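You operate a simulated robot arm through the tools that you are given. There is no shell and no other tool. Be economical: measure what you need, move in short steps, check, and stop when the job is done.

You run a simulated robot arm. Do the job below in one go: nothing can be reset, and whatever is moved stays where it is left.

JOB
Move both shelf pegs up to the HIGH holes and refit the board.
Fine: first set the small shelf board on the cork mat; each peg goes into the hole of its colour; the board ends on both pegs. Pinch, break and dent nothing; leave nothing switched on.

The check looks at the end state, three seconds after you hand in, the way a careful person would. Anything else that was tipped, shoved, dropped, spilled or broken makes it a failure.

ROBOT AND FRAMES
A 6-joint arm with a two-finger parallel gripper, fixed in place. Base frame: the origin is at the foot of the arm, x ahead of it, y to its left, z up. Readings come in mm, degrees, newtons and seconds.
Its first joint turns from -115.0 to 115.0 degrees. Payload 4.2 kg.
Tool frame: the origin (TCP) lies between the finger pads and is the grasp point; the fingertips stand 23 mm ahead of it; z points along the fingers, y is the line along which they close. Largest opening 94 mm; finger width 38, thickness 10; the body of the gripper, 54 by 96 mm, starts 39 mm behind the TCP.
Orientation is told as [roll, pitch, yaw] about the base's x, y, z axes, in that order, counted from this pose: with the fingers straight down and closing along the base's y, the tool's x points along the base's -x, its y along +y and its z along -z.

CONTROLS
- The arm moves only by the tool drive_tool. Its arguments are lists of equal length, an entry for each row: "hand": the closure, from 0 (fully open) to 1 (shut); "travel": the shift along the tool's x, y, z in mm, a list of three; "dr": the turn, a rotation vector about the tool's x, y, z in degrees, a list of three. In form: {"hand": [hand, ...], "travel": [[x, y, z], ...], "dr": [[rx, ry, rz], ...]}. A call has 1 to 10 rows; each row is the pose to reach, as a shift and turn from the pose commanded when the call began, along the tool's axes at that moment. Rows are played at 5 a second. More than 50 mm and 8.6 degrees between two rows, or a gripper value outside its range, and nothing of the call is played. A pose out of reach is approached as far as the arm can. The call stops where the force on the tool passes 40 N (or 10 N more than at its start, if that is more) or the arm is blocked; 0.2 s more then pass. Each finger travels about 108 mm/s and halts on what it meets, pressing with about 42 N; the grip force reading is that of the motor and also rises with nothing between the fingers. The clock runs only during rows and for 0.2 s after the last one: add rows that repeat a pose to give the fingers time. The reply holds the time, the measured pose of the TCP, the force on the tool along the base axes, the opening and the grip force, in the units named above and with some noise, and new pictures: "pictures" is both (left out), scene, wrist or none.
- Cameras (640 x 400 px; columns grow to the right, rows downward): "scene" is fixed at [221.9, 649.8, 1615.4]; the picture's right is [-0.74, -0.68, 0.00], its down [-0.43, 0.47, -0.77] and it looks along [0.52, -0.57, -0.64] (base axes); focal length 318 px, centre (320, 200). "wrist" rides on the gripper at [-39, 0, -44] in the tool frame; the picture's right is [0.00, -1.00, 0.00], its down [0.97, 0.00, -0.24] and it looks along [0.24, 0.00, 0.97] (tool axes); focal length 218 px, centre (320, 200).
- lift_body(by): slides the trunk up (or, below 0, down) by that many mm; the arm rides with it, the base frame stays. It gives what a move gives, with no picture.
- probe_pixels(camera, pixels): for up to 12 pixels [column, row] of the newest picture of that camera ("zoom" is the newest enlarged one), the place [x, y, z] in the base frame of the surface seen there, good to about 3 mm. The clock stands still meanwhile.
- inspect(camera, box): a new picture of the part [left, top, right, bottom] of that camera's present view, enlarged. The clock stands still meanwhile.
- job_done(): hands the job in; it is judged then, once.

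Work in short steps. Measure before you move; look again where a grasp or a placing could have gone wrong, and mend it. You have 80 turns and 150 pictures in all, those below and enlarged ones among them. Open the gripper and draw the arm clear of the work before you hand the job in, unless the task says otherwise; then end with one line.

The tools are called as a command line: name --argument value ..., lists and objects as JSON in quotes. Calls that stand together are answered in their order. drive_tool: Moves the arm, as the interface text tells. Its arguments: {"type":"object","properties":{"hand":{"type":"array","items":{"type":"number"}},"travel":{"type":"array","items":{"type":"array","items":{"type":"number"}}},"dr":{"type":"array","items":{"type":"array","items":{"type":"number"}}},"pictures":{"type":"string","enum":["both","scene","wrist","none"]}},"required":["hand","travel","dr"]} The other tools are called the same way: lift_body (by) slides the trunk up or down; probe_pixels (camera, pixels) gives the place of the surface under pixels of a picture; inspect (camera, box) takes an enlarged picture of a part of a camera's view; job_done () hands the job in.

At the start:

```text
time_s: 0.0
ee_pos: [428.2, 264.1, 1309.7]
tcp_rot: [0.1, 0.0, 0.0]
contact_force: [0.2, -0.3, 0.5]
width: 93.8
finger_force: 0.1
trunk travel left (down, up): [-925.0, 65.0]
```

scene: 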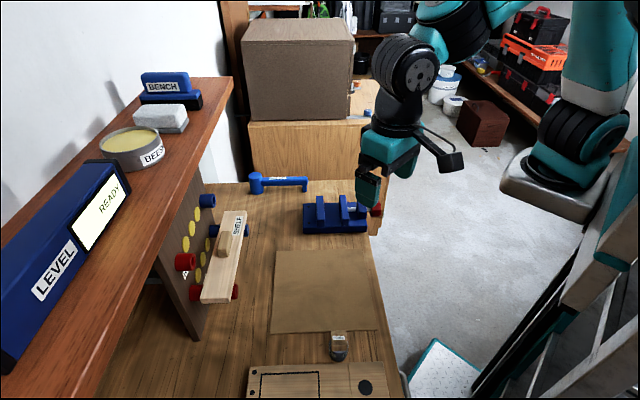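
wrist: 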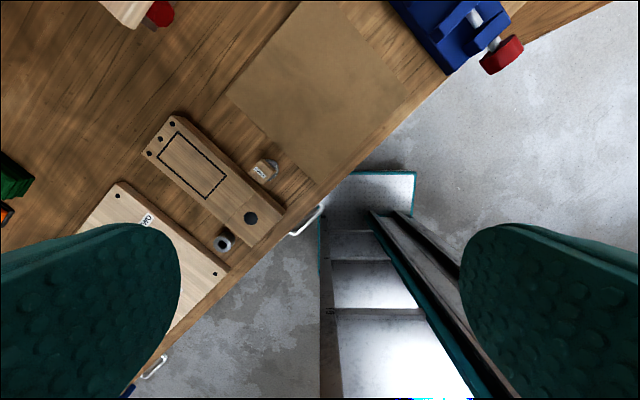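

The scene shows the shelf board at about (225,258) on pegs in a vertical panel, and the cork mat at (325,290). I'll zoom in on the panel before moving.

inspect --camera "scene" --box '[140, 170, 300, 350]'

probe_pixels --camera "scene" --pixels '[[240, 213], [230, 302], [204, 302], [222, 213], [226, 235], [208, 200], [183, 262], [235, 290], [247, 230], [280, 255], [370, 325], [300, 330]]'

```text
2.22 times, centred on (220, 260) of scene
```

zoom: 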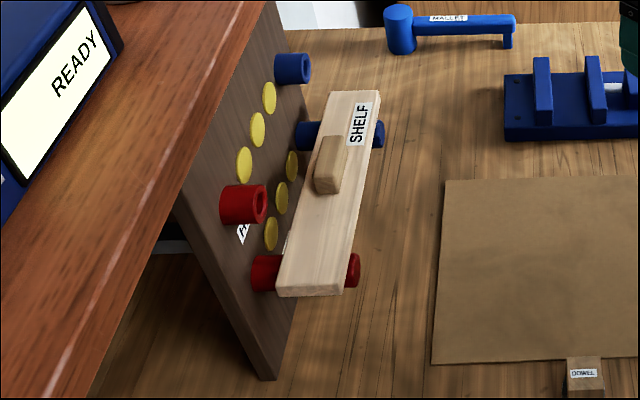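

```text
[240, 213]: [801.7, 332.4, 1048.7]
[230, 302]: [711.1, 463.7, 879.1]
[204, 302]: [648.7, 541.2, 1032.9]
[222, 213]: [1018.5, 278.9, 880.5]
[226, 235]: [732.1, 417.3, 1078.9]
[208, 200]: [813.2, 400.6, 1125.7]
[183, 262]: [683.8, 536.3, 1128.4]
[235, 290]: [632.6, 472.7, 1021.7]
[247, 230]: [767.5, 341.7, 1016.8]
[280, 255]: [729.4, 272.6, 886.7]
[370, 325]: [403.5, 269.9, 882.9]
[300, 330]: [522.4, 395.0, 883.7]
```

The panel, pegs and board show clearly in the zoom. I'll probe the key points there, plus wrist points to cross-check the table height.

probe_pixels --camera "zoom" --pixels '[[336, 95], [376, 98], [344, 288], [280, 286], [353, 272], [380, 133], [330, 140], [322, 186], [262, 203], [310, 68], [264, 270], [306, 133]]'

probe_pixels --camera "zoom" --pixels '[[269, 98], [257, 129], [244, 165], [291, 165], [281, 197], [271, 233], [265, 375], [248, 60], [235, 280], [210, 150], [285, 68], [228, 204]]'

probe_pixels --camera "wrist" --pixels '[[300, 10], [398, 85], [322, 180], [235, 95], [125, 5], [160, 12], [265, 168], [200, 180], [225, 243], [220, 30]]'

```text
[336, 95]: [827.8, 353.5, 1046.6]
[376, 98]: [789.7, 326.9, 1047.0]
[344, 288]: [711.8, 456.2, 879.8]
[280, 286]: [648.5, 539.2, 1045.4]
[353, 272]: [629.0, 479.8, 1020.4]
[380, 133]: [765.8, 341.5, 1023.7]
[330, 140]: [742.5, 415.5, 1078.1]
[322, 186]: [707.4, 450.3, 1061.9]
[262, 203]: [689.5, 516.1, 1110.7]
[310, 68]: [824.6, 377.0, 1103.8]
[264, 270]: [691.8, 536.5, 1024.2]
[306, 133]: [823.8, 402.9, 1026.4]
```

```text
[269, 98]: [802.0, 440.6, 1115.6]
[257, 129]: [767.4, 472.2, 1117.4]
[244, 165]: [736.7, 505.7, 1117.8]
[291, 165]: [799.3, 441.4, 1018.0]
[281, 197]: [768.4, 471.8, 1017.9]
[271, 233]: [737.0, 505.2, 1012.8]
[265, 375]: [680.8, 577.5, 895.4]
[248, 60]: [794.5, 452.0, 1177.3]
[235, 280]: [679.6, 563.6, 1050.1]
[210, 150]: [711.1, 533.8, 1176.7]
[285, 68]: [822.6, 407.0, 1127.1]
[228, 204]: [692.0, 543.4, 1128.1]
```

```text
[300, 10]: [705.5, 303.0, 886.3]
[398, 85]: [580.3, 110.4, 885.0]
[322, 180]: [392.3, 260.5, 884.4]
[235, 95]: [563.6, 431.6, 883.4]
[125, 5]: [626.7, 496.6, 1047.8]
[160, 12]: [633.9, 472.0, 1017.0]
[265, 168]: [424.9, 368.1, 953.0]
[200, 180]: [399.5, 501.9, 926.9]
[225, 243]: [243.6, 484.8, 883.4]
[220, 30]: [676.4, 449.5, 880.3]
```

The face plane is about x+y=1244, and the table is near z=883. Next I need the overhanging shelf's edge, the handle geometry and the peg ends, so I'll zoom tighter.

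probe_pixels --camera "scene" --pixels '[[233, 80], [200, 145], [150, 258], [110, 350], [195, 80], [60, 300], [160, 80], [100, 205], [145, 135], [170, 115]]'

inspect --camera "scene" --box '[190, 185, 270, 245]'

```text
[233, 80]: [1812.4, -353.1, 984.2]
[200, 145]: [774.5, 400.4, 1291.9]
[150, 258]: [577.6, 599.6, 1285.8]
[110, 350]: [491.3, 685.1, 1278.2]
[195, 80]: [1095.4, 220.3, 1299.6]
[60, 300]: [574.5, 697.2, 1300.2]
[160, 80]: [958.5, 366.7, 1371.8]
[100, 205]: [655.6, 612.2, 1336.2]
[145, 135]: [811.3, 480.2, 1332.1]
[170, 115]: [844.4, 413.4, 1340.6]
```

```text
6.67 times, centred on (230, 215) of scene
```

zoom: 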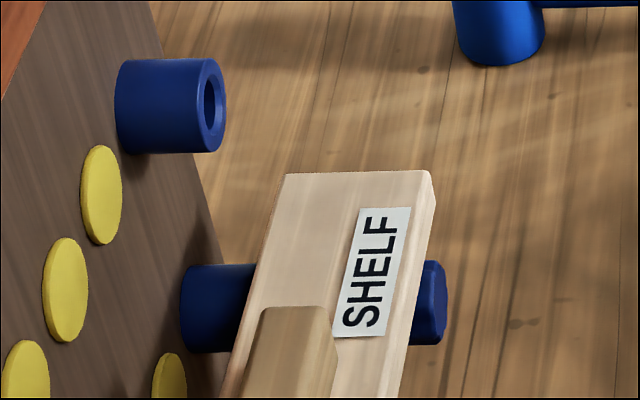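

The shelf's front edge sits about 49 mm out from the face at z≈1290, so I'll come in tilted. Next I'll measure the mat corners, the neighbours and the handle.

probe_pixels --camera "scene" --pixels '[[279, 252], [365, 251], [374, 328], [273, 331], [338, 338], [338, 352], [305, 228], [368, 230], [250, 368], [322, 200], [345, 200], [374, 390]]'

inspect --camera "scene" --box '[185, 215, 265, 310]'

```text
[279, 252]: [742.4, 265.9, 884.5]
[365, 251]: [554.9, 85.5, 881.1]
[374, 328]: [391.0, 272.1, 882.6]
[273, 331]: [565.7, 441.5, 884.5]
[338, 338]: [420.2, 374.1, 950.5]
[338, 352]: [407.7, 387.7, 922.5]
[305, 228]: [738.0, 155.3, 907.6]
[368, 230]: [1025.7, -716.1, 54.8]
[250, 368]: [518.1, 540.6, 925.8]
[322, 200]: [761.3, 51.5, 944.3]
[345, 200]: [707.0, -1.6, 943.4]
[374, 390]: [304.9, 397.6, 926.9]
```

```text
4.21 times, centred on (225, 262) of scene
```

zoom: 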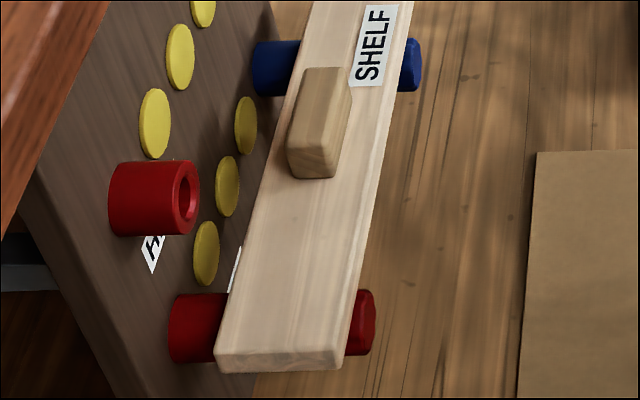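

Mat centre is about (563,266), roughly 250 mm square and aligned at 45°. Next I'll probe the handle edges and the board edges in this zoom.

probe_pixels --camera "zoom" --pixels '[[304, 76], [345, 78], [333, 135], [292, 143], [318, 105], [294, 168], [330, 172], [312, 160], [335, 165], [225, 345], [345, 340], [403, 30]]'

probe_pixels --camera "zoom" --pixels '[[280, 360], [280, 345], [280, 368], [366, 320], [372, 300], [352, 330], [416, 65], [405, 60], [418, 50], [183, 205], [186, 195], [165, 170]]'

```text
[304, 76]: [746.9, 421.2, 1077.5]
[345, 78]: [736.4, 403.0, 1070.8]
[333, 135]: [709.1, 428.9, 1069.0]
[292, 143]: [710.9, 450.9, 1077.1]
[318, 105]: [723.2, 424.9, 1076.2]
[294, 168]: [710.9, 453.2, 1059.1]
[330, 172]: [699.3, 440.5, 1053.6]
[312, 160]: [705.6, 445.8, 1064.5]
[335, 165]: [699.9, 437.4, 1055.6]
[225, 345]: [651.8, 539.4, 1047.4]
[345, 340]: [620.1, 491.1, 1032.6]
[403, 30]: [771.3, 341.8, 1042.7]
```

```text
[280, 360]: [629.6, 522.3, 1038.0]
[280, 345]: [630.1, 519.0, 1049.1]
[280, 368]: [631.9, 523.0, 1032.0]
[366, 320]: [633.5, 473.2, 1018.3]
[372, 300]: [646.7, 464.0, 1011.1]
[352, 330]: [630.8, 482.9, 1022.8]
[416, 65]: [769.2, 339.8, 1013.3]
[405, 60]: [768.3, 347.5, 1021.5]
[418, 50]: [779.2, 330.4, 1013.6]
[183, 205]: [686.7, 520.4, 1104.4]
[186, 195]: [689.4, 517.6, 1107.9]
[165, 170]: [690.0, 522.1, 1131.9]
```

The handle spans d≈53–75 mm from the face, 182–237 mm along it, with its top at z≈1078. I'll turn the tool in free space, first yawing 45°.

drive_tool --hand '[0, 0, 0, 0, 0, 0]' --travel '[[0, 0, 0], [0, 0, 0], [0, 0, 0], [0, 0, 0], [0, 0, 0], [0, 0, 0]]' --dr '[[0, 0, -7.5], [0, 0, -15], [0, 0, -22.5], [0, 0, -30], [0, 0, -37.5], [0, 0, -45]]' --pictures "none"

```text
time_s: 1.4
ee_pos: [426.8, 263.4, 1308.2]
tcp_rot: [0.0, 0.0, 45.1]
contact_force: [0.3, 0.3, 0.3]
width: 93.8
finger_force: 0.1
trunk travel left (down, up): [-925.0, 65.0]
```

Yaw is now 45°. Next I'll tilt the fingers towards the panel, 20° below horizontal.

drive_tool --hand '[0, 0, 0, 0, 0, 0, 0, 0, 0]' --travel '[[0, 0, 0], [0, 0, 0], [0, 0, 0], [0, 0, 0], [0, 0, 0], [0, 0, 0], [0, 0, 0], [0, 0, 0], [0, 0, 0]]' --dr '[[0, -7.8, 0], [0, -15.6, 0], [0, -23.4, 0], [0, -31.2, 0], [0, -39, 0], [0, -46.8, 0], [0, -54.6, 0], [0, -62.4, 0], [0, -70, 0]]'

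```text
time_s: 3.4
ee_pos: [427.9, 267.3, 1308.1]
tcp_rot: [0.1, -70.1, 45.1]
contact_force: [0.3, 0.0, 0.3]
width: 93.9
finger_force: 0.1
out of reach, approached as far as the arm can: row 9
trunk travel left (down, up): [-925.0, 65.0]
```

scene: 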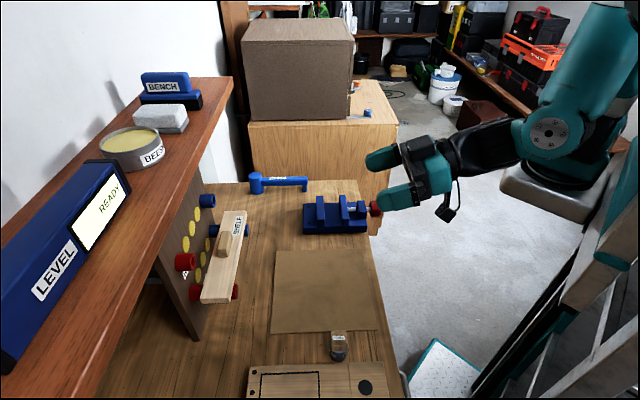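
wrist: 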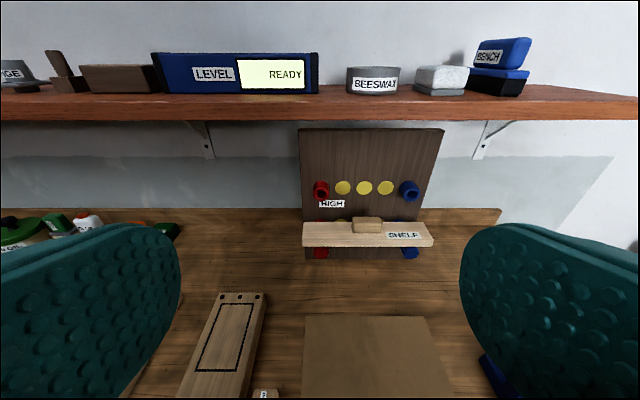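

The wrist view shows the board centred at (367,232) with its handle at (367,224). I'll lower the trunk to bring the TCP down to handle height while still well back.

lift_body --by -230

```text
time_s: 5.8
ee_pos: [428.4, 268.1, 1078.1]
tcp_rot: [0.0, -70.1, 45.0]
contact_force: [-0.1, 0.7, -0.3]
width: 93.8
finger_force: 0.1
trunk travel left (down, up): [-695.0, 295.0]
```

TCP is at handle height, 387 mm from the face. I'll move along to the handle's station and forward to 160 mm, then look again.

drive_tool --hand '[0, 0, 0, 0, 0, 0]' --travel '[[-13, -16, 35.6], [-26, -32, 71], [-39, -48, 107], [-52, -64, 142], [-65, -80, 178], [-77.6, -95.6, 213.4]]' --dr '[[0, 0, 0], [0, 0, 0], [0, 0, 0], [0, 0, 0], [0, 0, 0], [0, 0, 0]]'

```text
time_s: 7.2
ee_pos: [655.3, 361.5, 1080.1]
tcp_rot: [-0.1, -69.9, 45.1]
contact_force: [-0.5, -0.2, 0.3]
width: 94.0
finger_force: 0.1
trunk travel left (down, up): [-695.0, 295.0]
```

scene: 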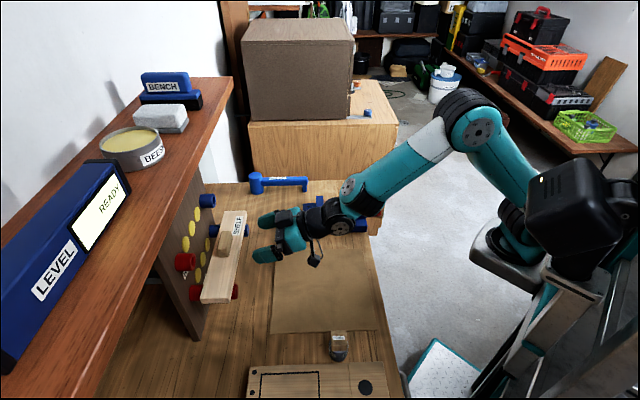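
wrist: 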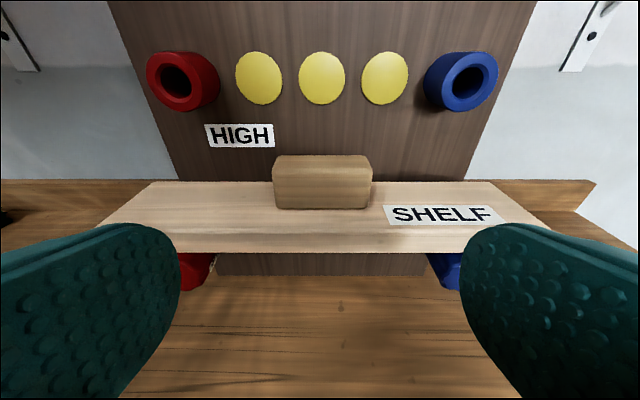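

The wrist view is well centred, with the handle at (322,182). I'll probe the handle, board edges, high sockets and low peg ends from here.

probe_pixels --camera "wrist" --pixels '[[278, 190], [365, 190], [322, 160], [322, 206], [322, 240], [322, 250], [120, 218], [520, 218], [192, 272], [448, 272], [320, 30], [322, 172]]'

probe_pixels --camera "wrist" --pixels '[[176, 57], [176, 107], [151, 82], [205, 85], [466, 57], [462, 106], [432, 82], [494, 78], [176, 82], [465, 82], [150, 190], [490, 190]]'

inspect --camera "wrist" --box '[140, 30, 240, 120]'

```text
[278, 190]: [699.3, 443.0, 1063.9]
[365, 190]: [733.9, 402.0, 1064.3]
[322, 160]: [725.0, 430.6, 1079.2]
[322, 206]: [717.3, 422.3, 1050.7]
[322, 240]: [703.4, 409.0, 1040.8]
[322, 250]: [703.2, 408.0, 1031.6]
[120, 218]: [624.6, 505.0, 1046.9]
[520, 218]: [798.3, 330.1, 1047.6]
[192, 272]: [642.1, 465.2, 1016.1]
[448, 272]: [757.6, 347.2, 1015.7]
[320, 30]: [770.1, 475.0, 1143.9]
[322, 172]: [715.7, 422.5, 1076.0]
```

```text
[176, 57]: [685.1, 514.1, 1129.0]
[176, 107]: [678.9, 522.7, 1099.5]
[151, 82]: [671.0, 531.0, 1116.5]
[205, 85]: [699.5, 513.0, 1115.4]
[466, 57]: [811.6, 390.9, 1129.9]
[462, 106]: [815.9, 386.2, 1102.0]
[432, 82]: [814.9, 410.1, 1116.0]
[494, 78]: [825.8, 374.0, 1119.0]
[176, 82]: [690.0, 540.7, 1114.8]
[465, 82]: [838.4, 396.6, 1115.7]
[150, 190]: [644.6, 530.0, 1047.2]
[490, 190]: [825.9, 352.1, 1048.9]
```

```text
4.44 times, centred on (190, 75) of wrist
```

zoom: 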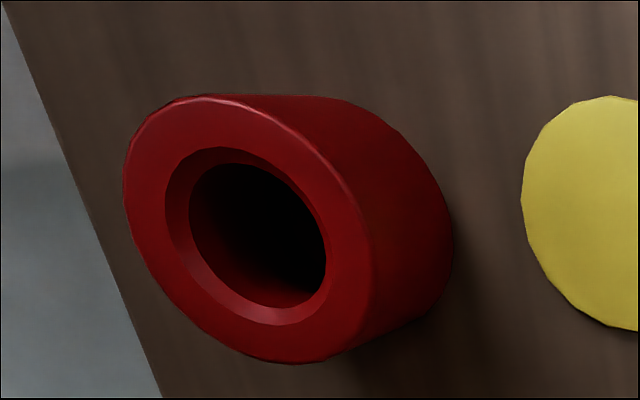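

The handle is at s≈208.6 and the TCP is already aligned at 207.7. I'll go forward to d≈64, dipping to about z 1076 so the fingertips just clear the board top at 1047.5.

drive_tool --hand '[0, 0, 0, 0, 0]' --travel '[[-11, 0, 30], [-22, 0, 61], [-33.2, -1, 91.2], [-29.4, -1, 92.6], [-29.4, -1, 92.6]]' --dr '[[0, 0, 0], [0, 0, 0], [0, 0, 0], [0, 0, 0], [0, 0, 0]]'

```text
time_s: 8.4
ee_pos: [726.3, 428.1, 1074.2]
tcp_rot: [0.0, -70.0, 45.0]
contact_force: [-0.4, -0.2, 0.0]
width: 93.9
finger_force: 0.1
trunk travel left (down, up): [-695.0, 295.0]
```

scene: 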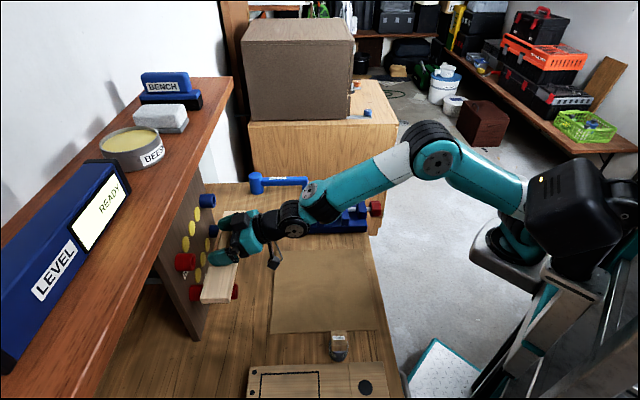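
wrist: 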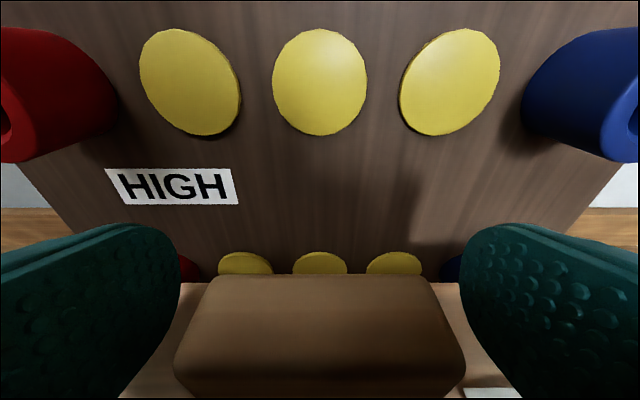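

The handle is centred between the fingers at column 321, with no contact force. I'll close on it.

drive_tool --hand '[0.3, 0.5, 1, 1, 1]' --travel '[[0, 0, 0], [0, 0, 0], [0, 0, 0], [0, 0, 0], [0, 0, 0]]' --dr '[[0, 0, 0], [0, 0, 0], [0, 0, 0], [0, 0, 0], [0, 0, 0]]' --pictures "wrist"

```text
time_s: 9.6
ee_pos: [726.3, 429.2, 1074.4]
tcp_rot: [0.0, -70.0, 45.0]
contact_force: [-0.3, -0.2, 0.0]
width: 59.7
finger_force: 41.4
trunk travel left (down, up): [-695.0, 295.0]
```

wrist: 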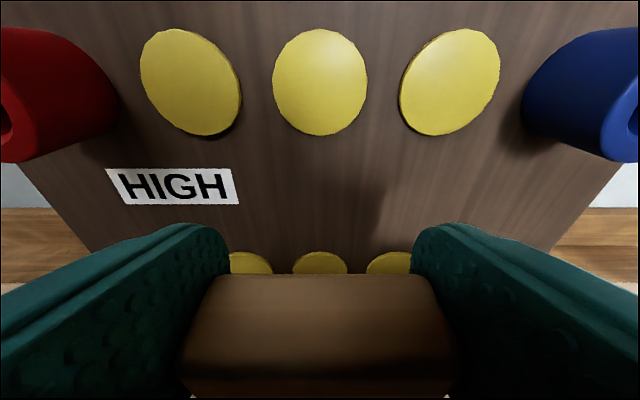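

Gripped at 59.7 mm opening with 41 N. I'll lift 36 mm straight up off the pegs and look.

drive_tool --hand '[1, 1, 1, 1]' --travel '[[-5, 0, -1.8], [-14, 0, -5], [-24, 0, -8.7], [-33.8, 0, -12.3]]' --dr '[[0, 0, 0], [0, 0, 0], [0, 0, 0], [0, 0, 0]]'

```text
time_s: 10.6
ee_pos: [725.4, 429.0, 1110.4]
tcp_rot: [0.1, -69.9, 45.0]
contact_force: [-0.7, 1.1, -1.5]
width: 59.9
finger_force: 41.9
trunk travel left (down, up): [-695.0, 295.0]
```

scene: 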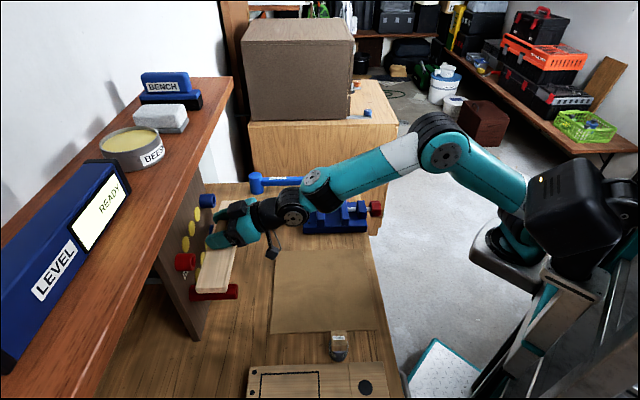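
wrist: 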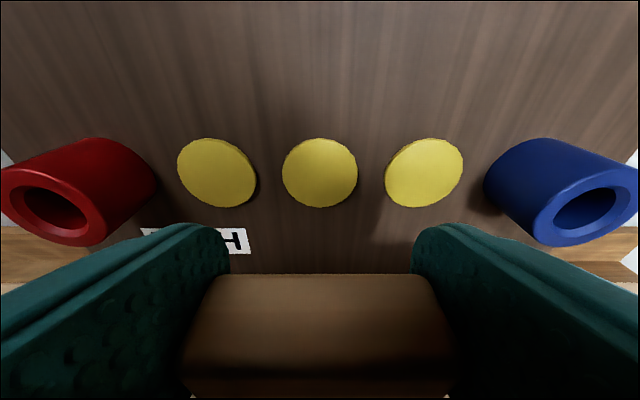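

The board is up and level, clear of the pegs. I'll draw straight back 230 mm and shift 5 mm away from the dowel, which puts it over the mat centre.

drive_tool --hand '[1, 1, 1, 1, 1, 1, 1]' --travel '[[6, 0, -17], [20, 0, -54], [34, -2, -92], [48, -3, -131], [62, -4, -170], [72, -5, -198], [78.7, -5, -216]]' --dr '[[0, 0, 0], [0, 0, 0], [0, 0, 0], [0, 0, 0], [0, 0, 0], [0, 0, 0], [0, 0, 0]]'

```text
time_s: 12.2
ee_pos: [565.4, 263.5, 1110.5]
tcp_rot: [0.0, -70.0, 44.9]
contact_force: [0.0, 0.4, -2.1]
width: 59.8
finger_force: 41.2
trunk travel left (down, up): [-695.0, 295.0]
```

scene: 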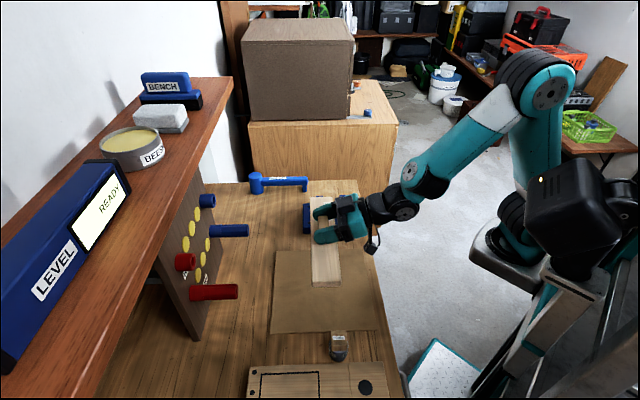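
wrist: 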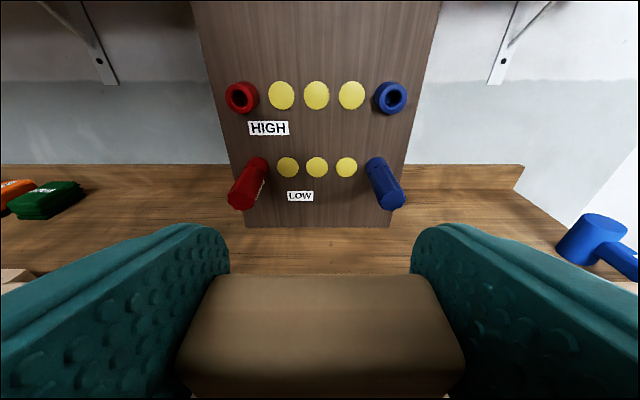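

The board is over the mat with its underside near z 1066, and the mat top is about 885. I'll lower the trunk 168 mm, then finish in small steps.

lift_body --by -168

inspect --camera "scene" --box '[250, 170, 430, 350]'

```text
time_s: 13.7
ee_pos: [566.2, 263.0, 967.6]
tcp_rot: [0.0, -70.3, 44.9]
contact_force: [-2.9, -3.5, 6.0]
width: 59.6
finger_force: 41.7
trunk travel left (down, up): [-548.0, 442.0]
stopped: the force on the tool passed its limit (the readings are from after the stop); the commanded pose is now the measured one
```

```text
2.22 times, centred on (340, 260) of scene
```

zoom: 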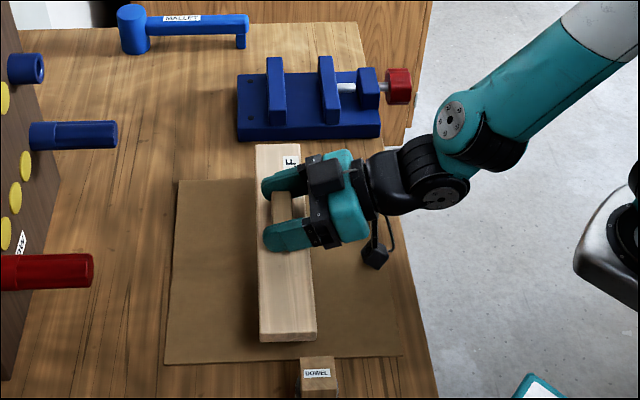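

The descent stopped about 38 mm early, at TCP z 968. The black bracket under the gripper at zoom (375,258) or the clamp may be touching, so I'll probe them.

probe_pixels --camera "zoom" --pixels '[[375, 258], [375, 267], [365, 255], [388, 235], [277, 148], [290, 340], [290, 332], [262, 338], [318, 362], [255, 138], [310, 135], [318, 185]]'

inspect --camera "scene" --box '[310, 200, 390, 270]'

```text
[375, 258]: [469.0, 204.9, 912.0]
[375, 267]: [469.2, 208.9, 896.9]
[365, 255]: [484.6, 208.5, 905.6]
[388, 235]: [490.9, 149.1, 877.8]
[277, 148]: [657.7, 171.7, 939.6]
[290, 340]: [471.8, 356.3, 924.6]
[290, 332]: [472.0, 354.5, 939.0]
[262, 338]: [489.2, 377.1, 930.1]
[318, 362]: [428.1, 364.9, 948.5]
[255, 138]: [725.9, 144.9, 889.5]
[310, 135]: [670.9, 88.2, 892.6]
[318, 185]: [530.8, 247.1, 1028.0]
```

```text
5.71 times, centred on (350, 235) of scene
```

zoom: 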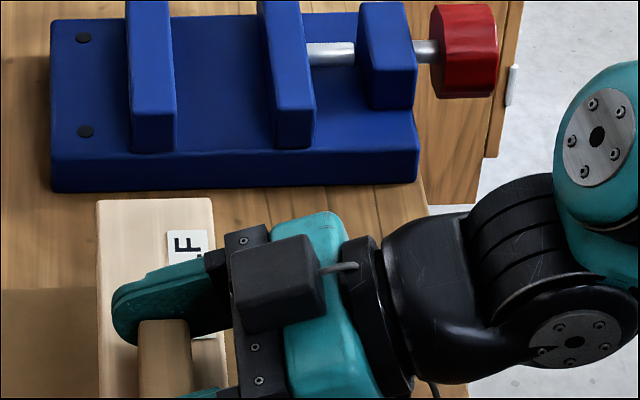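

The bracket's underside is at z≈887, so it is resting on the mat about 105 mm behind the TCP. I'll raise 20 mm off it, then find the bench's front edge so the bracket can hang past it.

lift_body --by 20

probe_pixels --camera "scene" --pixels '[[376, 240], [380, 262], [383, 275], [386, 290], [391, 310], [396, 330], [389, 290], [394, 310], [399, 330], [402, 345], [378, 262], [388, 320]]'

inspect --camera "scene" --box '[330, 230, 430, 360]'

```text
time_s: 14.4
ee_pos: [566.8, 263.1, 987.3]
tcp_rot: [0.1, -70.3, 44.9]
contact_force: [-0.4, 1.2, -2.3]
width: 59.6
finger_force: 42.1
trunk travel left (down, up): [-568.0, 422.0]
```

```text
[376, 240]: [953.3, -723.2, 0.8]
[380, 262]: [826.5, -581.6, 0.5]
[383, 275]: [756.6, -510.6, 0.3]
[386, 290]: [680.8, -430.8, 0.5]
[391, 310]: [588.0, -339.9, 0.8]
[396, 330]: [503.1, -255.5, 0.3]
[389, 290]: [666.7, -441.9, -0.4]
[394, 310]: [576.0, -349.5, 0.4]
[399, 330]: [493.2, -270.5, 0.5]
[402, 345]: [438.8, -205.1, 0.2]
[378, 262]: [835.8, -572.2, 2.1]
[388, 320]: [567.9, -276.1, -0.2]
```

```text
3.08 times, centred on (380, 295) of scene
```

zoom: 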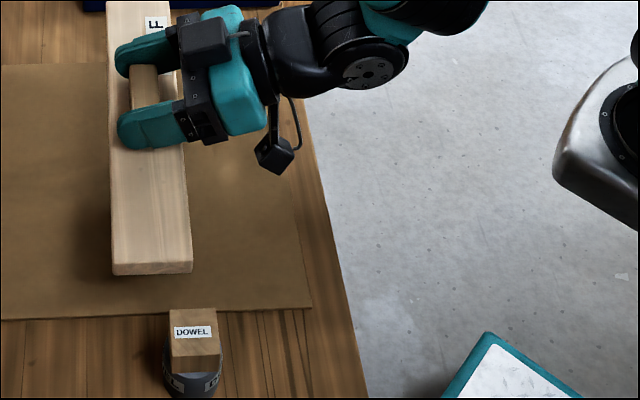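

The bench edge is at d≈449, and the bracket is at d≈390–425. Moving back 75 mm lets it hang past the edge while the board stays on the mat. I'll check the teal tray nearby before doing that.

probe_pixels --camera "scene" --pixels '[[437, 342], [412, 378], [440, 375], [408, 395], [400, 372], [478, 368]]'

drive_tool --hand '[1, 1, 1]' --travel '[[8, 0, -22], [17, 0, -47], [25.6, 0, -70.5]]' --dr '[[0, 0, 0], [0, 0, 0], [0, 0, 0]]'

inspect --camera "scene" --box '[300, 210, 430, 350]'

```text
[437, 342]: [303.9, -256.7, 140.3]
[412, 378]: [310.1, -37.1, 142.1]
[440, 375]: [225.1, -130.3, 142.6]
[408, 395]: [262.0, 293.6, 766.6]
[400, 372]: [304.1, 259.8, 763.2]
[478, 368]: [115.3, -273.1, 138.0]
```

```text
time_s: 15.2
ee_pos: [514.7, 210.9, 987.0]
tcp_rot: [0.1, -70.4, 44.9]
contact_force: [-0.6, 0.1, -1.7]
width: 59.8
finger_force: 42.0
trunk travel left (down, up): [-568.0, 422.0]
```

scene: 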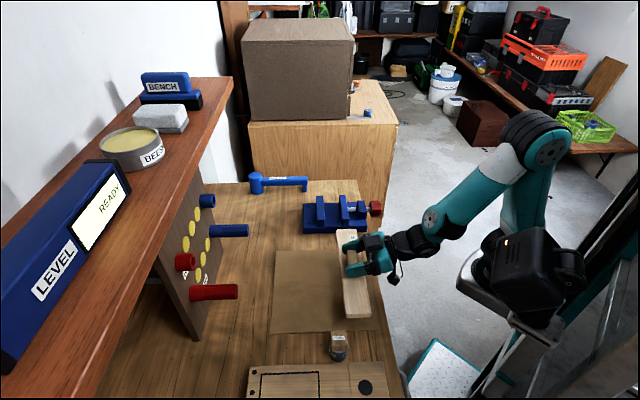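
wrist: 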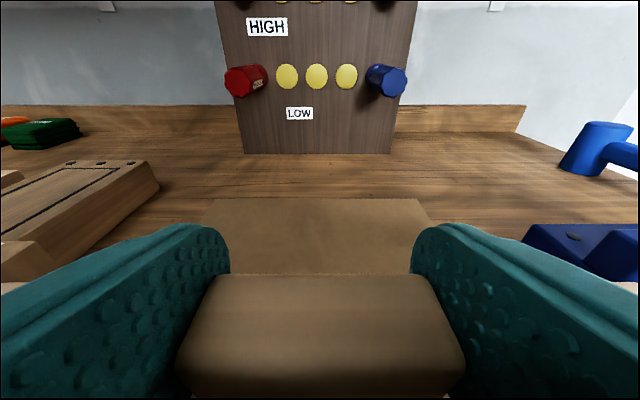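

```text
2.86 times, centred on (365, 280) of scene
```

zoom: 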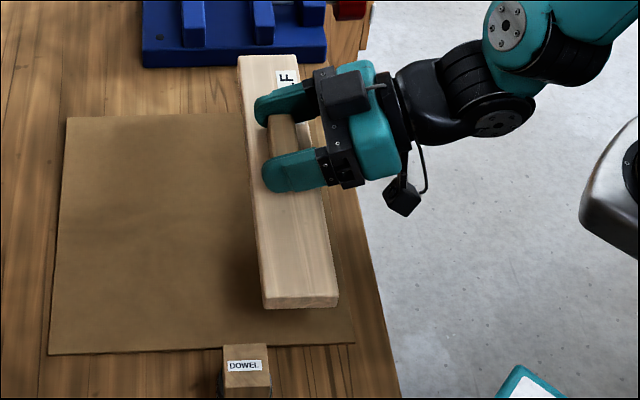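

The bracket is now past the bench edge at d≈470. I'll lower 46 mm, leaving about 10 mm to go.

lift_body --by -46

inspect --camera "scene" --box '[300, 210, 430, 350]'

```text
time_s: 16.1
ee_pos: [513.9, 209.4, 940.4]
tcp_rot: [0.1, -70.2, 44.9]
contact_force: [-0.3, -0.2, -2.4]
width: 59.7
finger_force: 42.2
trunk travel left (down, up): [-522.0, 468.0]
```

```text
2.86 times, centred on (365, 280) of scene
```

zoom: 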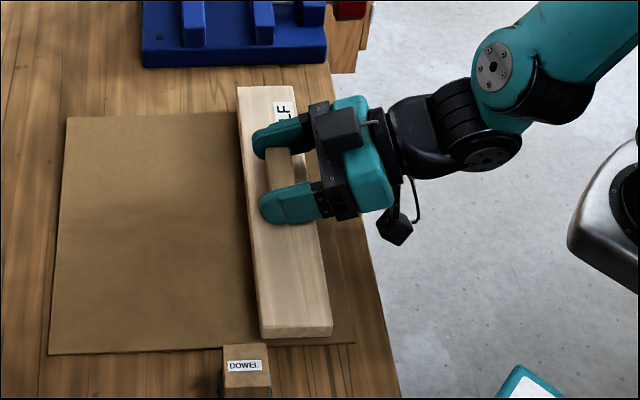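

No contact yet at TCP z 940, and the board is about 10 mm above the mat. I'll go down in 2 mm rows and read the force.

drive_tool --hand '[1, 1, 1, 1, 1]' --travel '[[1.9, 0, 0.7], [3.8, 0, 1.4], [5.6, 0, 2.1], [7, 0, 2.6], [8.5, 0, 3.1]]' --dr '[[0, 0, 0], [0, 0, 0], [0, 0, 0], [0, 0, 0], [0, 0, 0]]' --pictures "none"

inspect --camera "scene" --box '[330, 230, 400, 340]'

```text
time_s: 17.3
ee_pos: [514.0, 210.6, 931.7]
tcp_rot: [0.1, -70.4, 45.0]
contact_force: [-0.3, -0.1, -2.2]
width: 59.8
finger_force: 41.6
trunk travel left (down, up): [-522.0, 468.0]
```

```text
3.64 times, centred on (365, 285) of scene
```

zoom: 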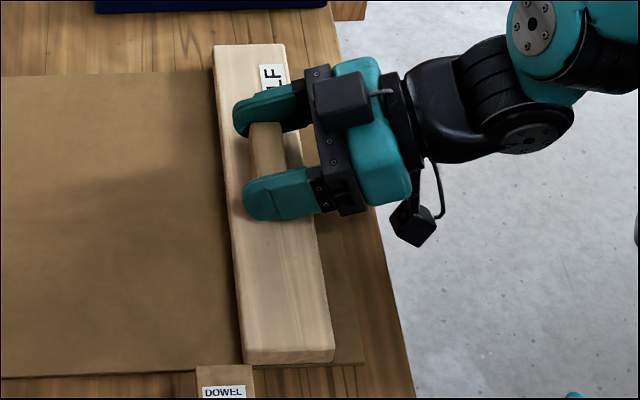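

Still no contact; the force is just the board's weight. I'll continue down in 1 mm rows.

drive_tool --hand '[1, 1, 1, 1, 1]' --travel '[[0.9, 0, 0.3], [1.9, 0, 0.7], [2.8, 0, 1.0], [3.4, 0, 1.2], [3.4, 0, 1.2]]' --dr '[[0, 0, 0], [0, 0, 0], [0, 0, 0], [0, 0, 0], [0, 0, 0]]' --pictures "none"

probe_pixels --camera "zoom" --pixels '[[285, 345], [285, 352], [285, 361], [285, 372], [350, 340], [225, 60], [280, 300], [355, 310]]'

```text
time_s: 18.5
ee_pos: [514.6, 211.0, 929.6]
tcp_rot: [-0.2, -70.7, 45.1]
contact_force: [3.0, -5.6, 31.9]
width: 59.8
finger_force: 41.5
trunk travel left (down, up): [-522.0, 468.0]
```

```text
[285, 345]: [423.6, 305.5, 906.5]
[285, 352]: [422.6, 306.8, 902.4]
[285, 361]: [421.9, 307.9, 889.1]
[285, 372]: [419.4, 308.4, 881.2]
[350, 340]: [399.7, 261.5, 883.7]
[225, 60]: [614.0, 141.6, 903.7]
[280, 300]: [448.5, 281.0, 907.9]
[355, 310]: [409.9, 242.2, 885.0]
```

Force is 32 N, so the board is seated at z≈885–905. I'll ease up 1 mm, open, then raise straight up and back.

drive_tool --hand '[1, 1, 0.6, 0, 0]' --travel '[[-1.2, 0, -0.4], [-1.2, 0, -0.4], [-1.2, 0, -0.4], [-1.2, 0, -0.4], [-1.2, 0, -0.4]]' --dr '[[0, 0, 0], [0, 0, 0], [0, 0, 0], [0, 0, 0], [0, 0, 0]]'

```text
time_s: 19.7
ee_pos: [511.8, 211.0, 929.2]
tcp_rot: [0.1, -70.3, 45.0]
contact_force: [-5.8, 4.9, 18.2]
width: 91.6
finger_force: 0.1
trunk travel left (down, up): [-522.0, 468.0]
```

scene: 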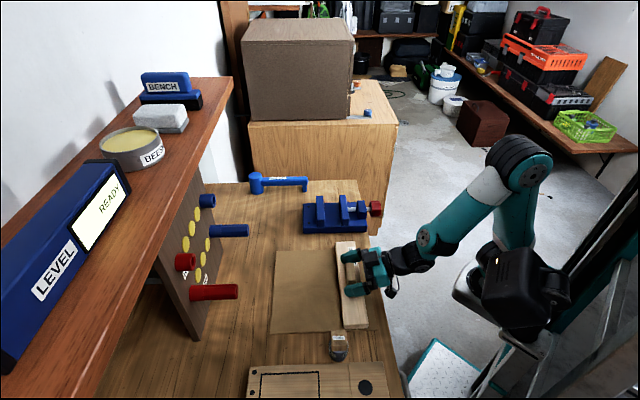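
wrist: 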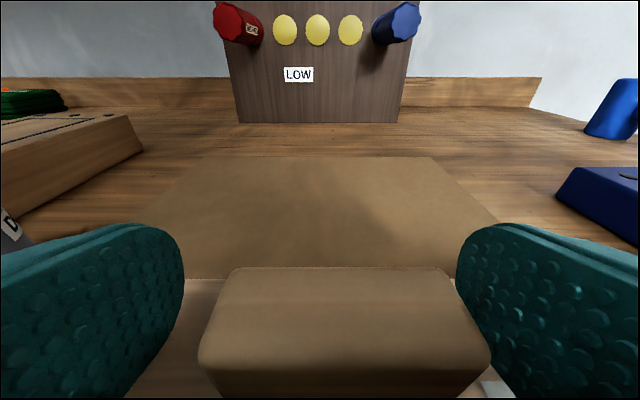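

Released, though 18 N upward remains, so the fingertips are touching the board. I'll raise straight up 40 mm.

drive_tool --hand '[0, 0, 0, 0]' --travel '[[-4, 0, -1.5], [-13, 0, -4.7], [-25, 0, -9], [-38, 0, -13.8]]' --dr '[[0, 0, 0], [0, 0, 0], [0, 0, 0], [0, 0, 0]]'

inspect --camera "scene" --box '[330, 230, 400, 340]'

```text
time_s: 20.7
ee_pos: [513.3, 209.6, 970.1]
tcp_rot: [0.0, -70.3, 44.9]
contact_force: [0.7, 0.1, 0.9]
width: 94.2
finger_force: 0.1
trunk travel left (down, up): [-522.0, 468.0]
```

scene: 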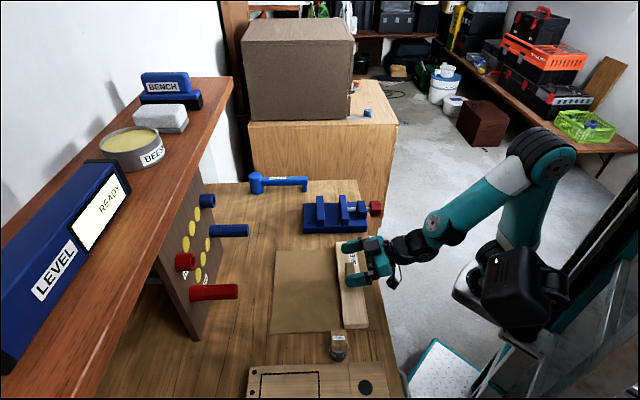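
wrist: 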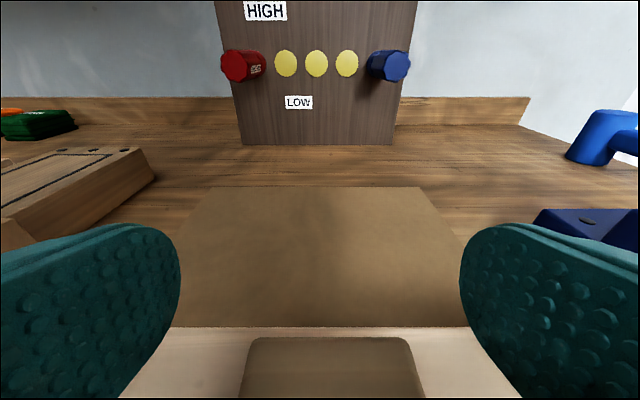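

```text
3.64 times, centred on (365, 285) of scene
```

zoom: 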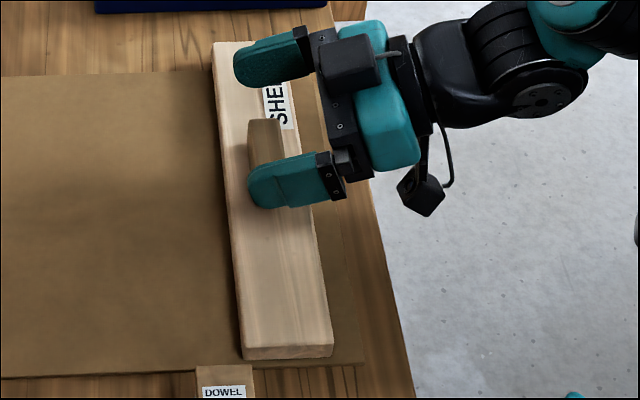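

The board lies on the mat. I'll raise the trunk to peg-row height so the bracket clears the board's handle, then level the tool.

lift_body --by 130

drive_tool --hand '[0, 0, 0]' --travel '[[0, 0, 0], [0, 0, 0], [0, 0, 0]]' --dr '[[0, -7, 0], [0, -14, 0], [0, -19.7, 0]]' --pictures "wrist"

```text
time_s: 22.3
ee_pos: [513.4, 210.0, 1099.3]
tcp_rot: [-0.1, -70.3, 45.0]
contact_force: [-0.3, 0.0, -0.6]
width: 94.0
finger_force: 0.1
trunk travel left (down, up): [-652.0, 338.0]
```

```text
time_s: 23.1
ee_pos: [524.2, 220.1, 1104.5]
tcp_rot: [0.4, -87.3, 44.6]
contact_force: [-0.6, 0.0, -0.4]
width: 94.2
finger_force: 0.0
out of reach, approached as far as the arm can: row 2, 3
trunk travel left (down, up): [-652.0, 338.0]
```

wrist: 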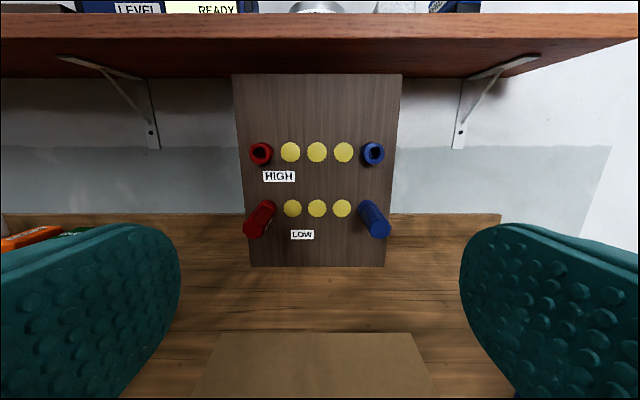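

The tool is nearly level (−87°) but too folded in here. I'll move forward about 170 mm and 100 mm towards the red peg, which should regain reach.

drive_tool --hand '[0, 0, 0, 0, 0]' --travel '[[0, 18, 36], [0, 40, 70], [0, 60, 105], [0, 80, 140], [0, 100, 170]]' --dr '[[0, 0, 0], [0, 0, 0], [0, 0, 0], [0, 0, 0], [0, 0, 0]]' --pictures "wrist"

```text
time_s: 24.3
ee_pos: [572.7, 411.0, 1095.4]
tcp_rot: [0.3, -87.3, 44.7]
contact_force: [0.7, 0.1, 0.1]
width: 93.9
finger_force: 0.1
trunk travel left (down, up): [-652.0, 338.0]
```

wrist: 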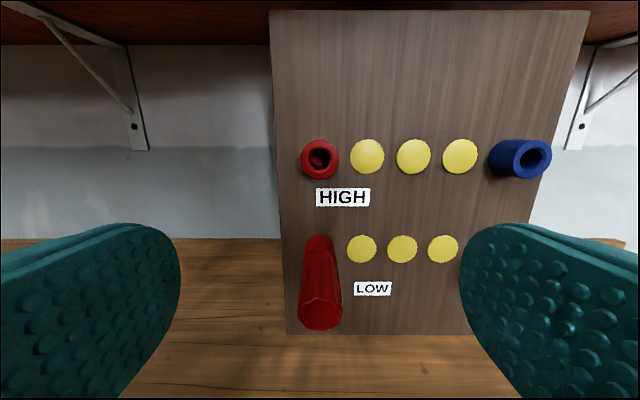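

The red peg and red high socket are both at column 320, so they're laterally aligned. I'll correct pitch by −2.7° and zoom on the peg end.

drive_tool --hand '[0, 0]' --travel '[[0, 0, 0], [0, 0, 0]]' --dr '[[0, -2.7, 0], [0, -2.7, 0]]' --pictures "wrist"

inspect --camera "wrist" --box '[240, 120, 400, 340]'

```text
time_s: 24.9
ee_pos: [573.2, 410.3, 1095.7]
tcp_rot: [-4.4, -89.9, 49.7]
contact_force: [-0.3, 0.3, 0.9]
width: 93.9
finger_force: 0.1
trunk travel left (down, up): [-652.0, 338.0]
```

wrist: 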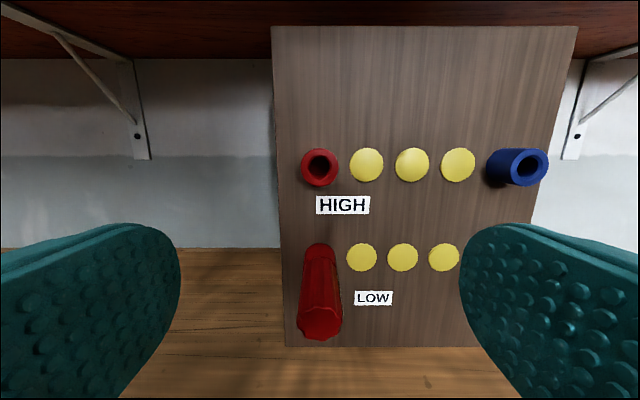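

```text
1.82 times, centred on (320, 230) of wrist
```

zoom: 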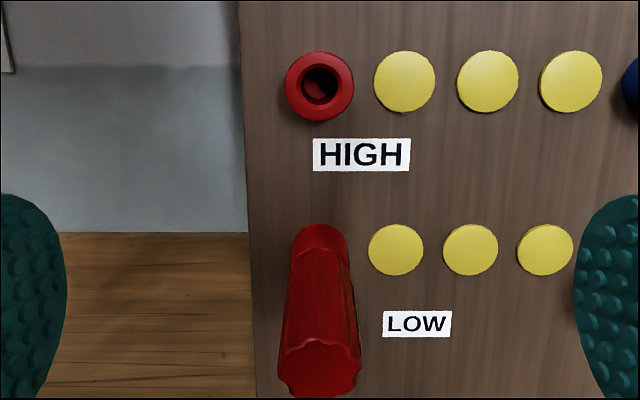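

The red peg has a fluted grip, and its end face is at wrist (320,325). I'll probe it, the high socket rim and the blue one.

probe_pixels --camera "wrist" --pixels '[[320, 325], [304, 325], [337, 325], [320, 313], [320, 337], [320, 290], [320, 262], [320, 250], [320, 150], [320, 184], [303, 167], [337, 167]]'

probe_pixels --camera "wrist" --pixels '[[320, 167], [526, 150], [526, 184], [512, 167], [546, 167], [526, 167], [300, 130], [540, 130], [300, 240], [460, 330]]'

```text
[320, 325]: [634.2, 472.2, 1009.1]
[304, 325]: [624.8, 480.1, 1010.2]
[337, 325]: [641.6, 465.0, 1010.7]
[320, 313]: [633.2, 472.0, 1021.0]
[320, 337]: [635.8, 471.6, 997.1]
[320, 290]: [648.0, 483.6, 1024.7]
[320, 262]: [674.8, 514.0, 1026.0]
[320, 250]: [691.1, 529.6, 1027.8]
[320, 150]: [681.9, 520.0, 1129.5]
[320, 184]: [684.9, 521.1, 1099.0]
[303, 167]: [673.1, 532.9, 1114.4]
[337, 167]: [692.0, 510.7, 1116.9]
```

```text
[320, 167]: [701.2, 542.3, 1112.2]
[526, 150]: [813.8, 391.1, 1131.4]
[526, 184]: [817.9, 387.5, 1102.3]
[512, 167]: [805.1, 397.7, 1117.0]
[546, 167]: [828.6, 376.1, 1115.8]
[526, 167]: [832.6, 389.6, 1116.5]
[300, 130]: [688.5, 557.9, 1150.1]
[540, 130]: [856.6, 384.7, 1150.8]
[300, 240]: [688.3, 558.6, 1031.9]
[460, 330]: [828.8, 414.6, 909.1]
```

Peg axis is at s≈114.3, z≈1011, with its end at d≈97. The high socket is at s≈114, z≈1114. I'll tilt 12° nose-down so the bracket clears the bench, and drop to peg height at a standoff.

drive_tool --hand '[0, 0, 0, 0]' --travel '[[20, 0, 5], [42, 0.5, 10], [64, 0.9, 15], [84, 0.9, 20]]' --dr '[[0, 4, 0], [0, 8, 0], [0, 12, 0], [0, 12, 0]]'

```text
time_s: 25.9
ee_pos: [586.6, 424.2, 1013.1]
tcp_rot: [0.1, -77.9, 44.9]
contact_force: [-0.1, 0.3, 0.7]
width: 94.0
finger_force: 0.1
trunk travel left (down, up): [-652.0, 338.0]
```

scene: 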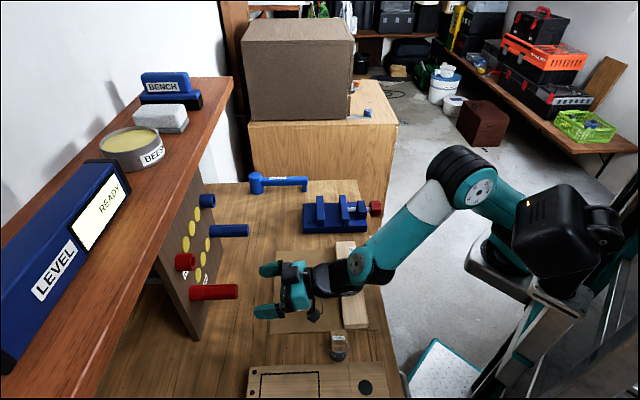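
wrist: 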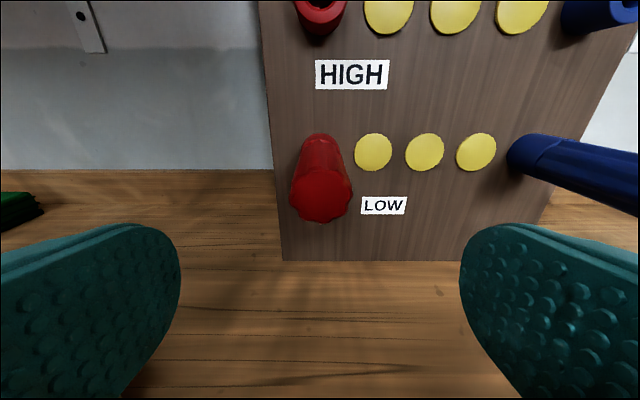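

The peg end is at (321,196). I'll probe its outline for the exact centre and check the low-row socket and discs.

probe_pixels --camera "wrist" --pixels '[[321, 174], [321, 219], [294, 196], [347, 196], [321, 196], [373, 135], [373, 169], [373, 152], [425, 152], [476, 152], [321, 150], [321, 138]]'

inspect --camera "wrist" --box '[260, 110, 380, 240]'

```text
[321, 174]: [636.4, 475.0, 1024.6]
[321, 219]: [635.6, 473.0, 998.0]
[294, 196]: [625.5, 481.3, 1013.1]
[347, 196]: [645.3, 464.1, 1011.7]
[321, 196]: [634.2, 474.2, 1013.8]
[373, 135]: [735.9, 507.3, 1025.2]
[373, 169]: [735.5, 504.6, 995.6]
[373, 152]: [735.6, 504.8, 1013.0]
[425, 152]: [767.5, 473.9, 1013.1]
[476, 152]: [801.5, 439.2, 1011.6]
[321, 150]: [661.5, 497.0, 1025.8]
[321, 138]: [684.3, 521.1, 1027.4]
```

```text
3.08 times, centred on (320, 175) of wrist
```

zoom: 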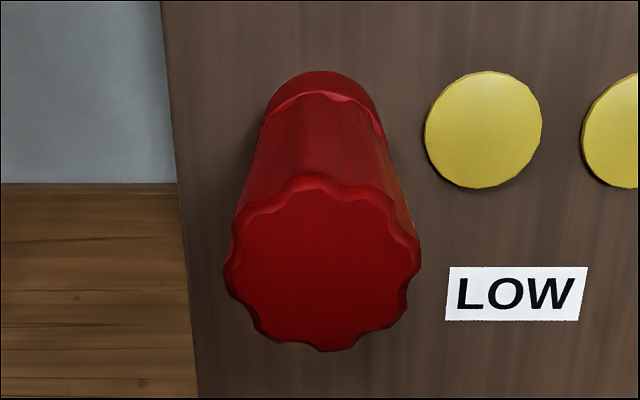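

Peg centre is about (s 114, z 1011.5), matching the TCP. I'll advance 97 mm to straddle it.

drive_tool --hand '[0, 0, 0, 0]' --travel '[[-7, 0, 32], [-13.5, 0, 64], [-19, 0.3, 95.2], [-19, 0.3, 95.2]]' --dr '[[0, 0, 0], [0, 0, 0], [0, 0, 0], [0, 0, 0]]'

```text
time_s: 26.9
ee_pos: [656.1, 495.2, 1008.5]
tcp_rot: [0.0, -77.7, 44.9]
contact_force: [0.4, -0.5, 0.6]
width: 94.1
finger_force: 0.0
trunk travel left (down, up): [-652.0, 338.0]
```

scene: 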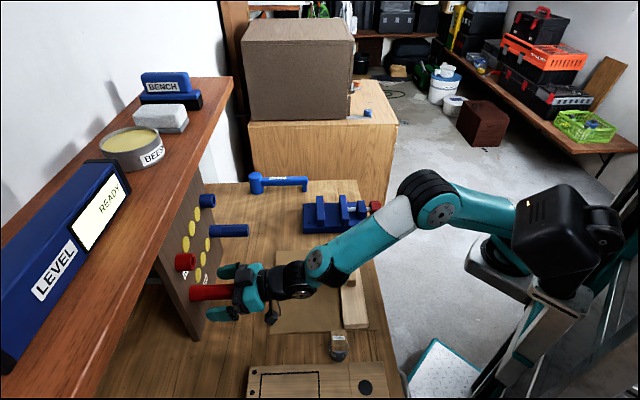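
wrist: 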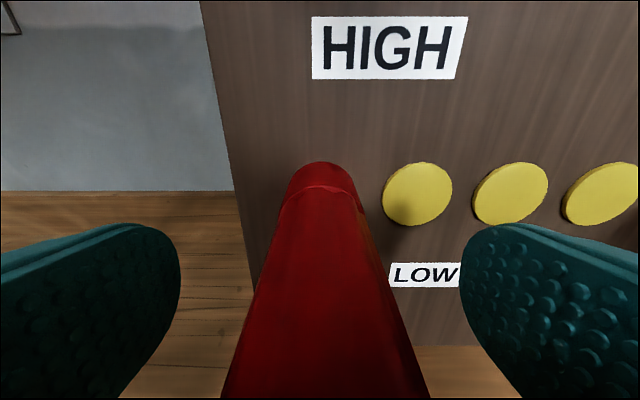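

The peg is centred between the fingers. I'll close on it.

drive_tool --hand '[0.3, 0.5, 0.7, 1, 1, 1]' --travel '[[-1, 0, 0], [-2, 0, 0], [-2, 0, 0], [-2, 0, 0], [-2, 0, 0], [-2, 0, 0]]' --dr '[[0, 0, 0], [0, 0, 0], [0, 0, 0], [0, 0, 0], [0, 0, 0], [0, 0, 0]]' --pictures "wrist"

```text
time_s: 28.3
ee_pos: [656.0, 494.6, 1011.8]
tcp_rot: [0.2, -77.9, 45.0]
contact_force: [1.3, -0.4, 0.0]
width: 32.5
finger_force: 42.1
trunk travel left (down, up): [-652.0, 338.0]
```

wrist: 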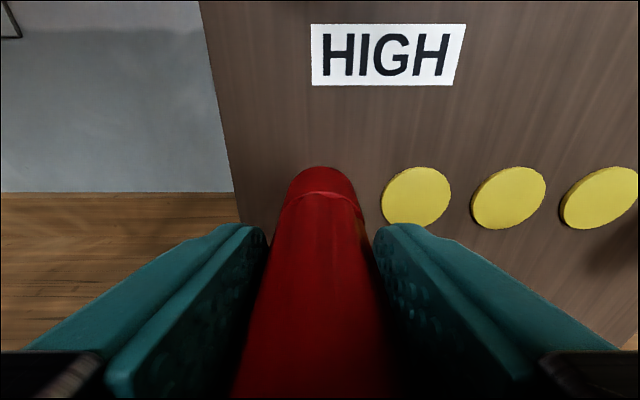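

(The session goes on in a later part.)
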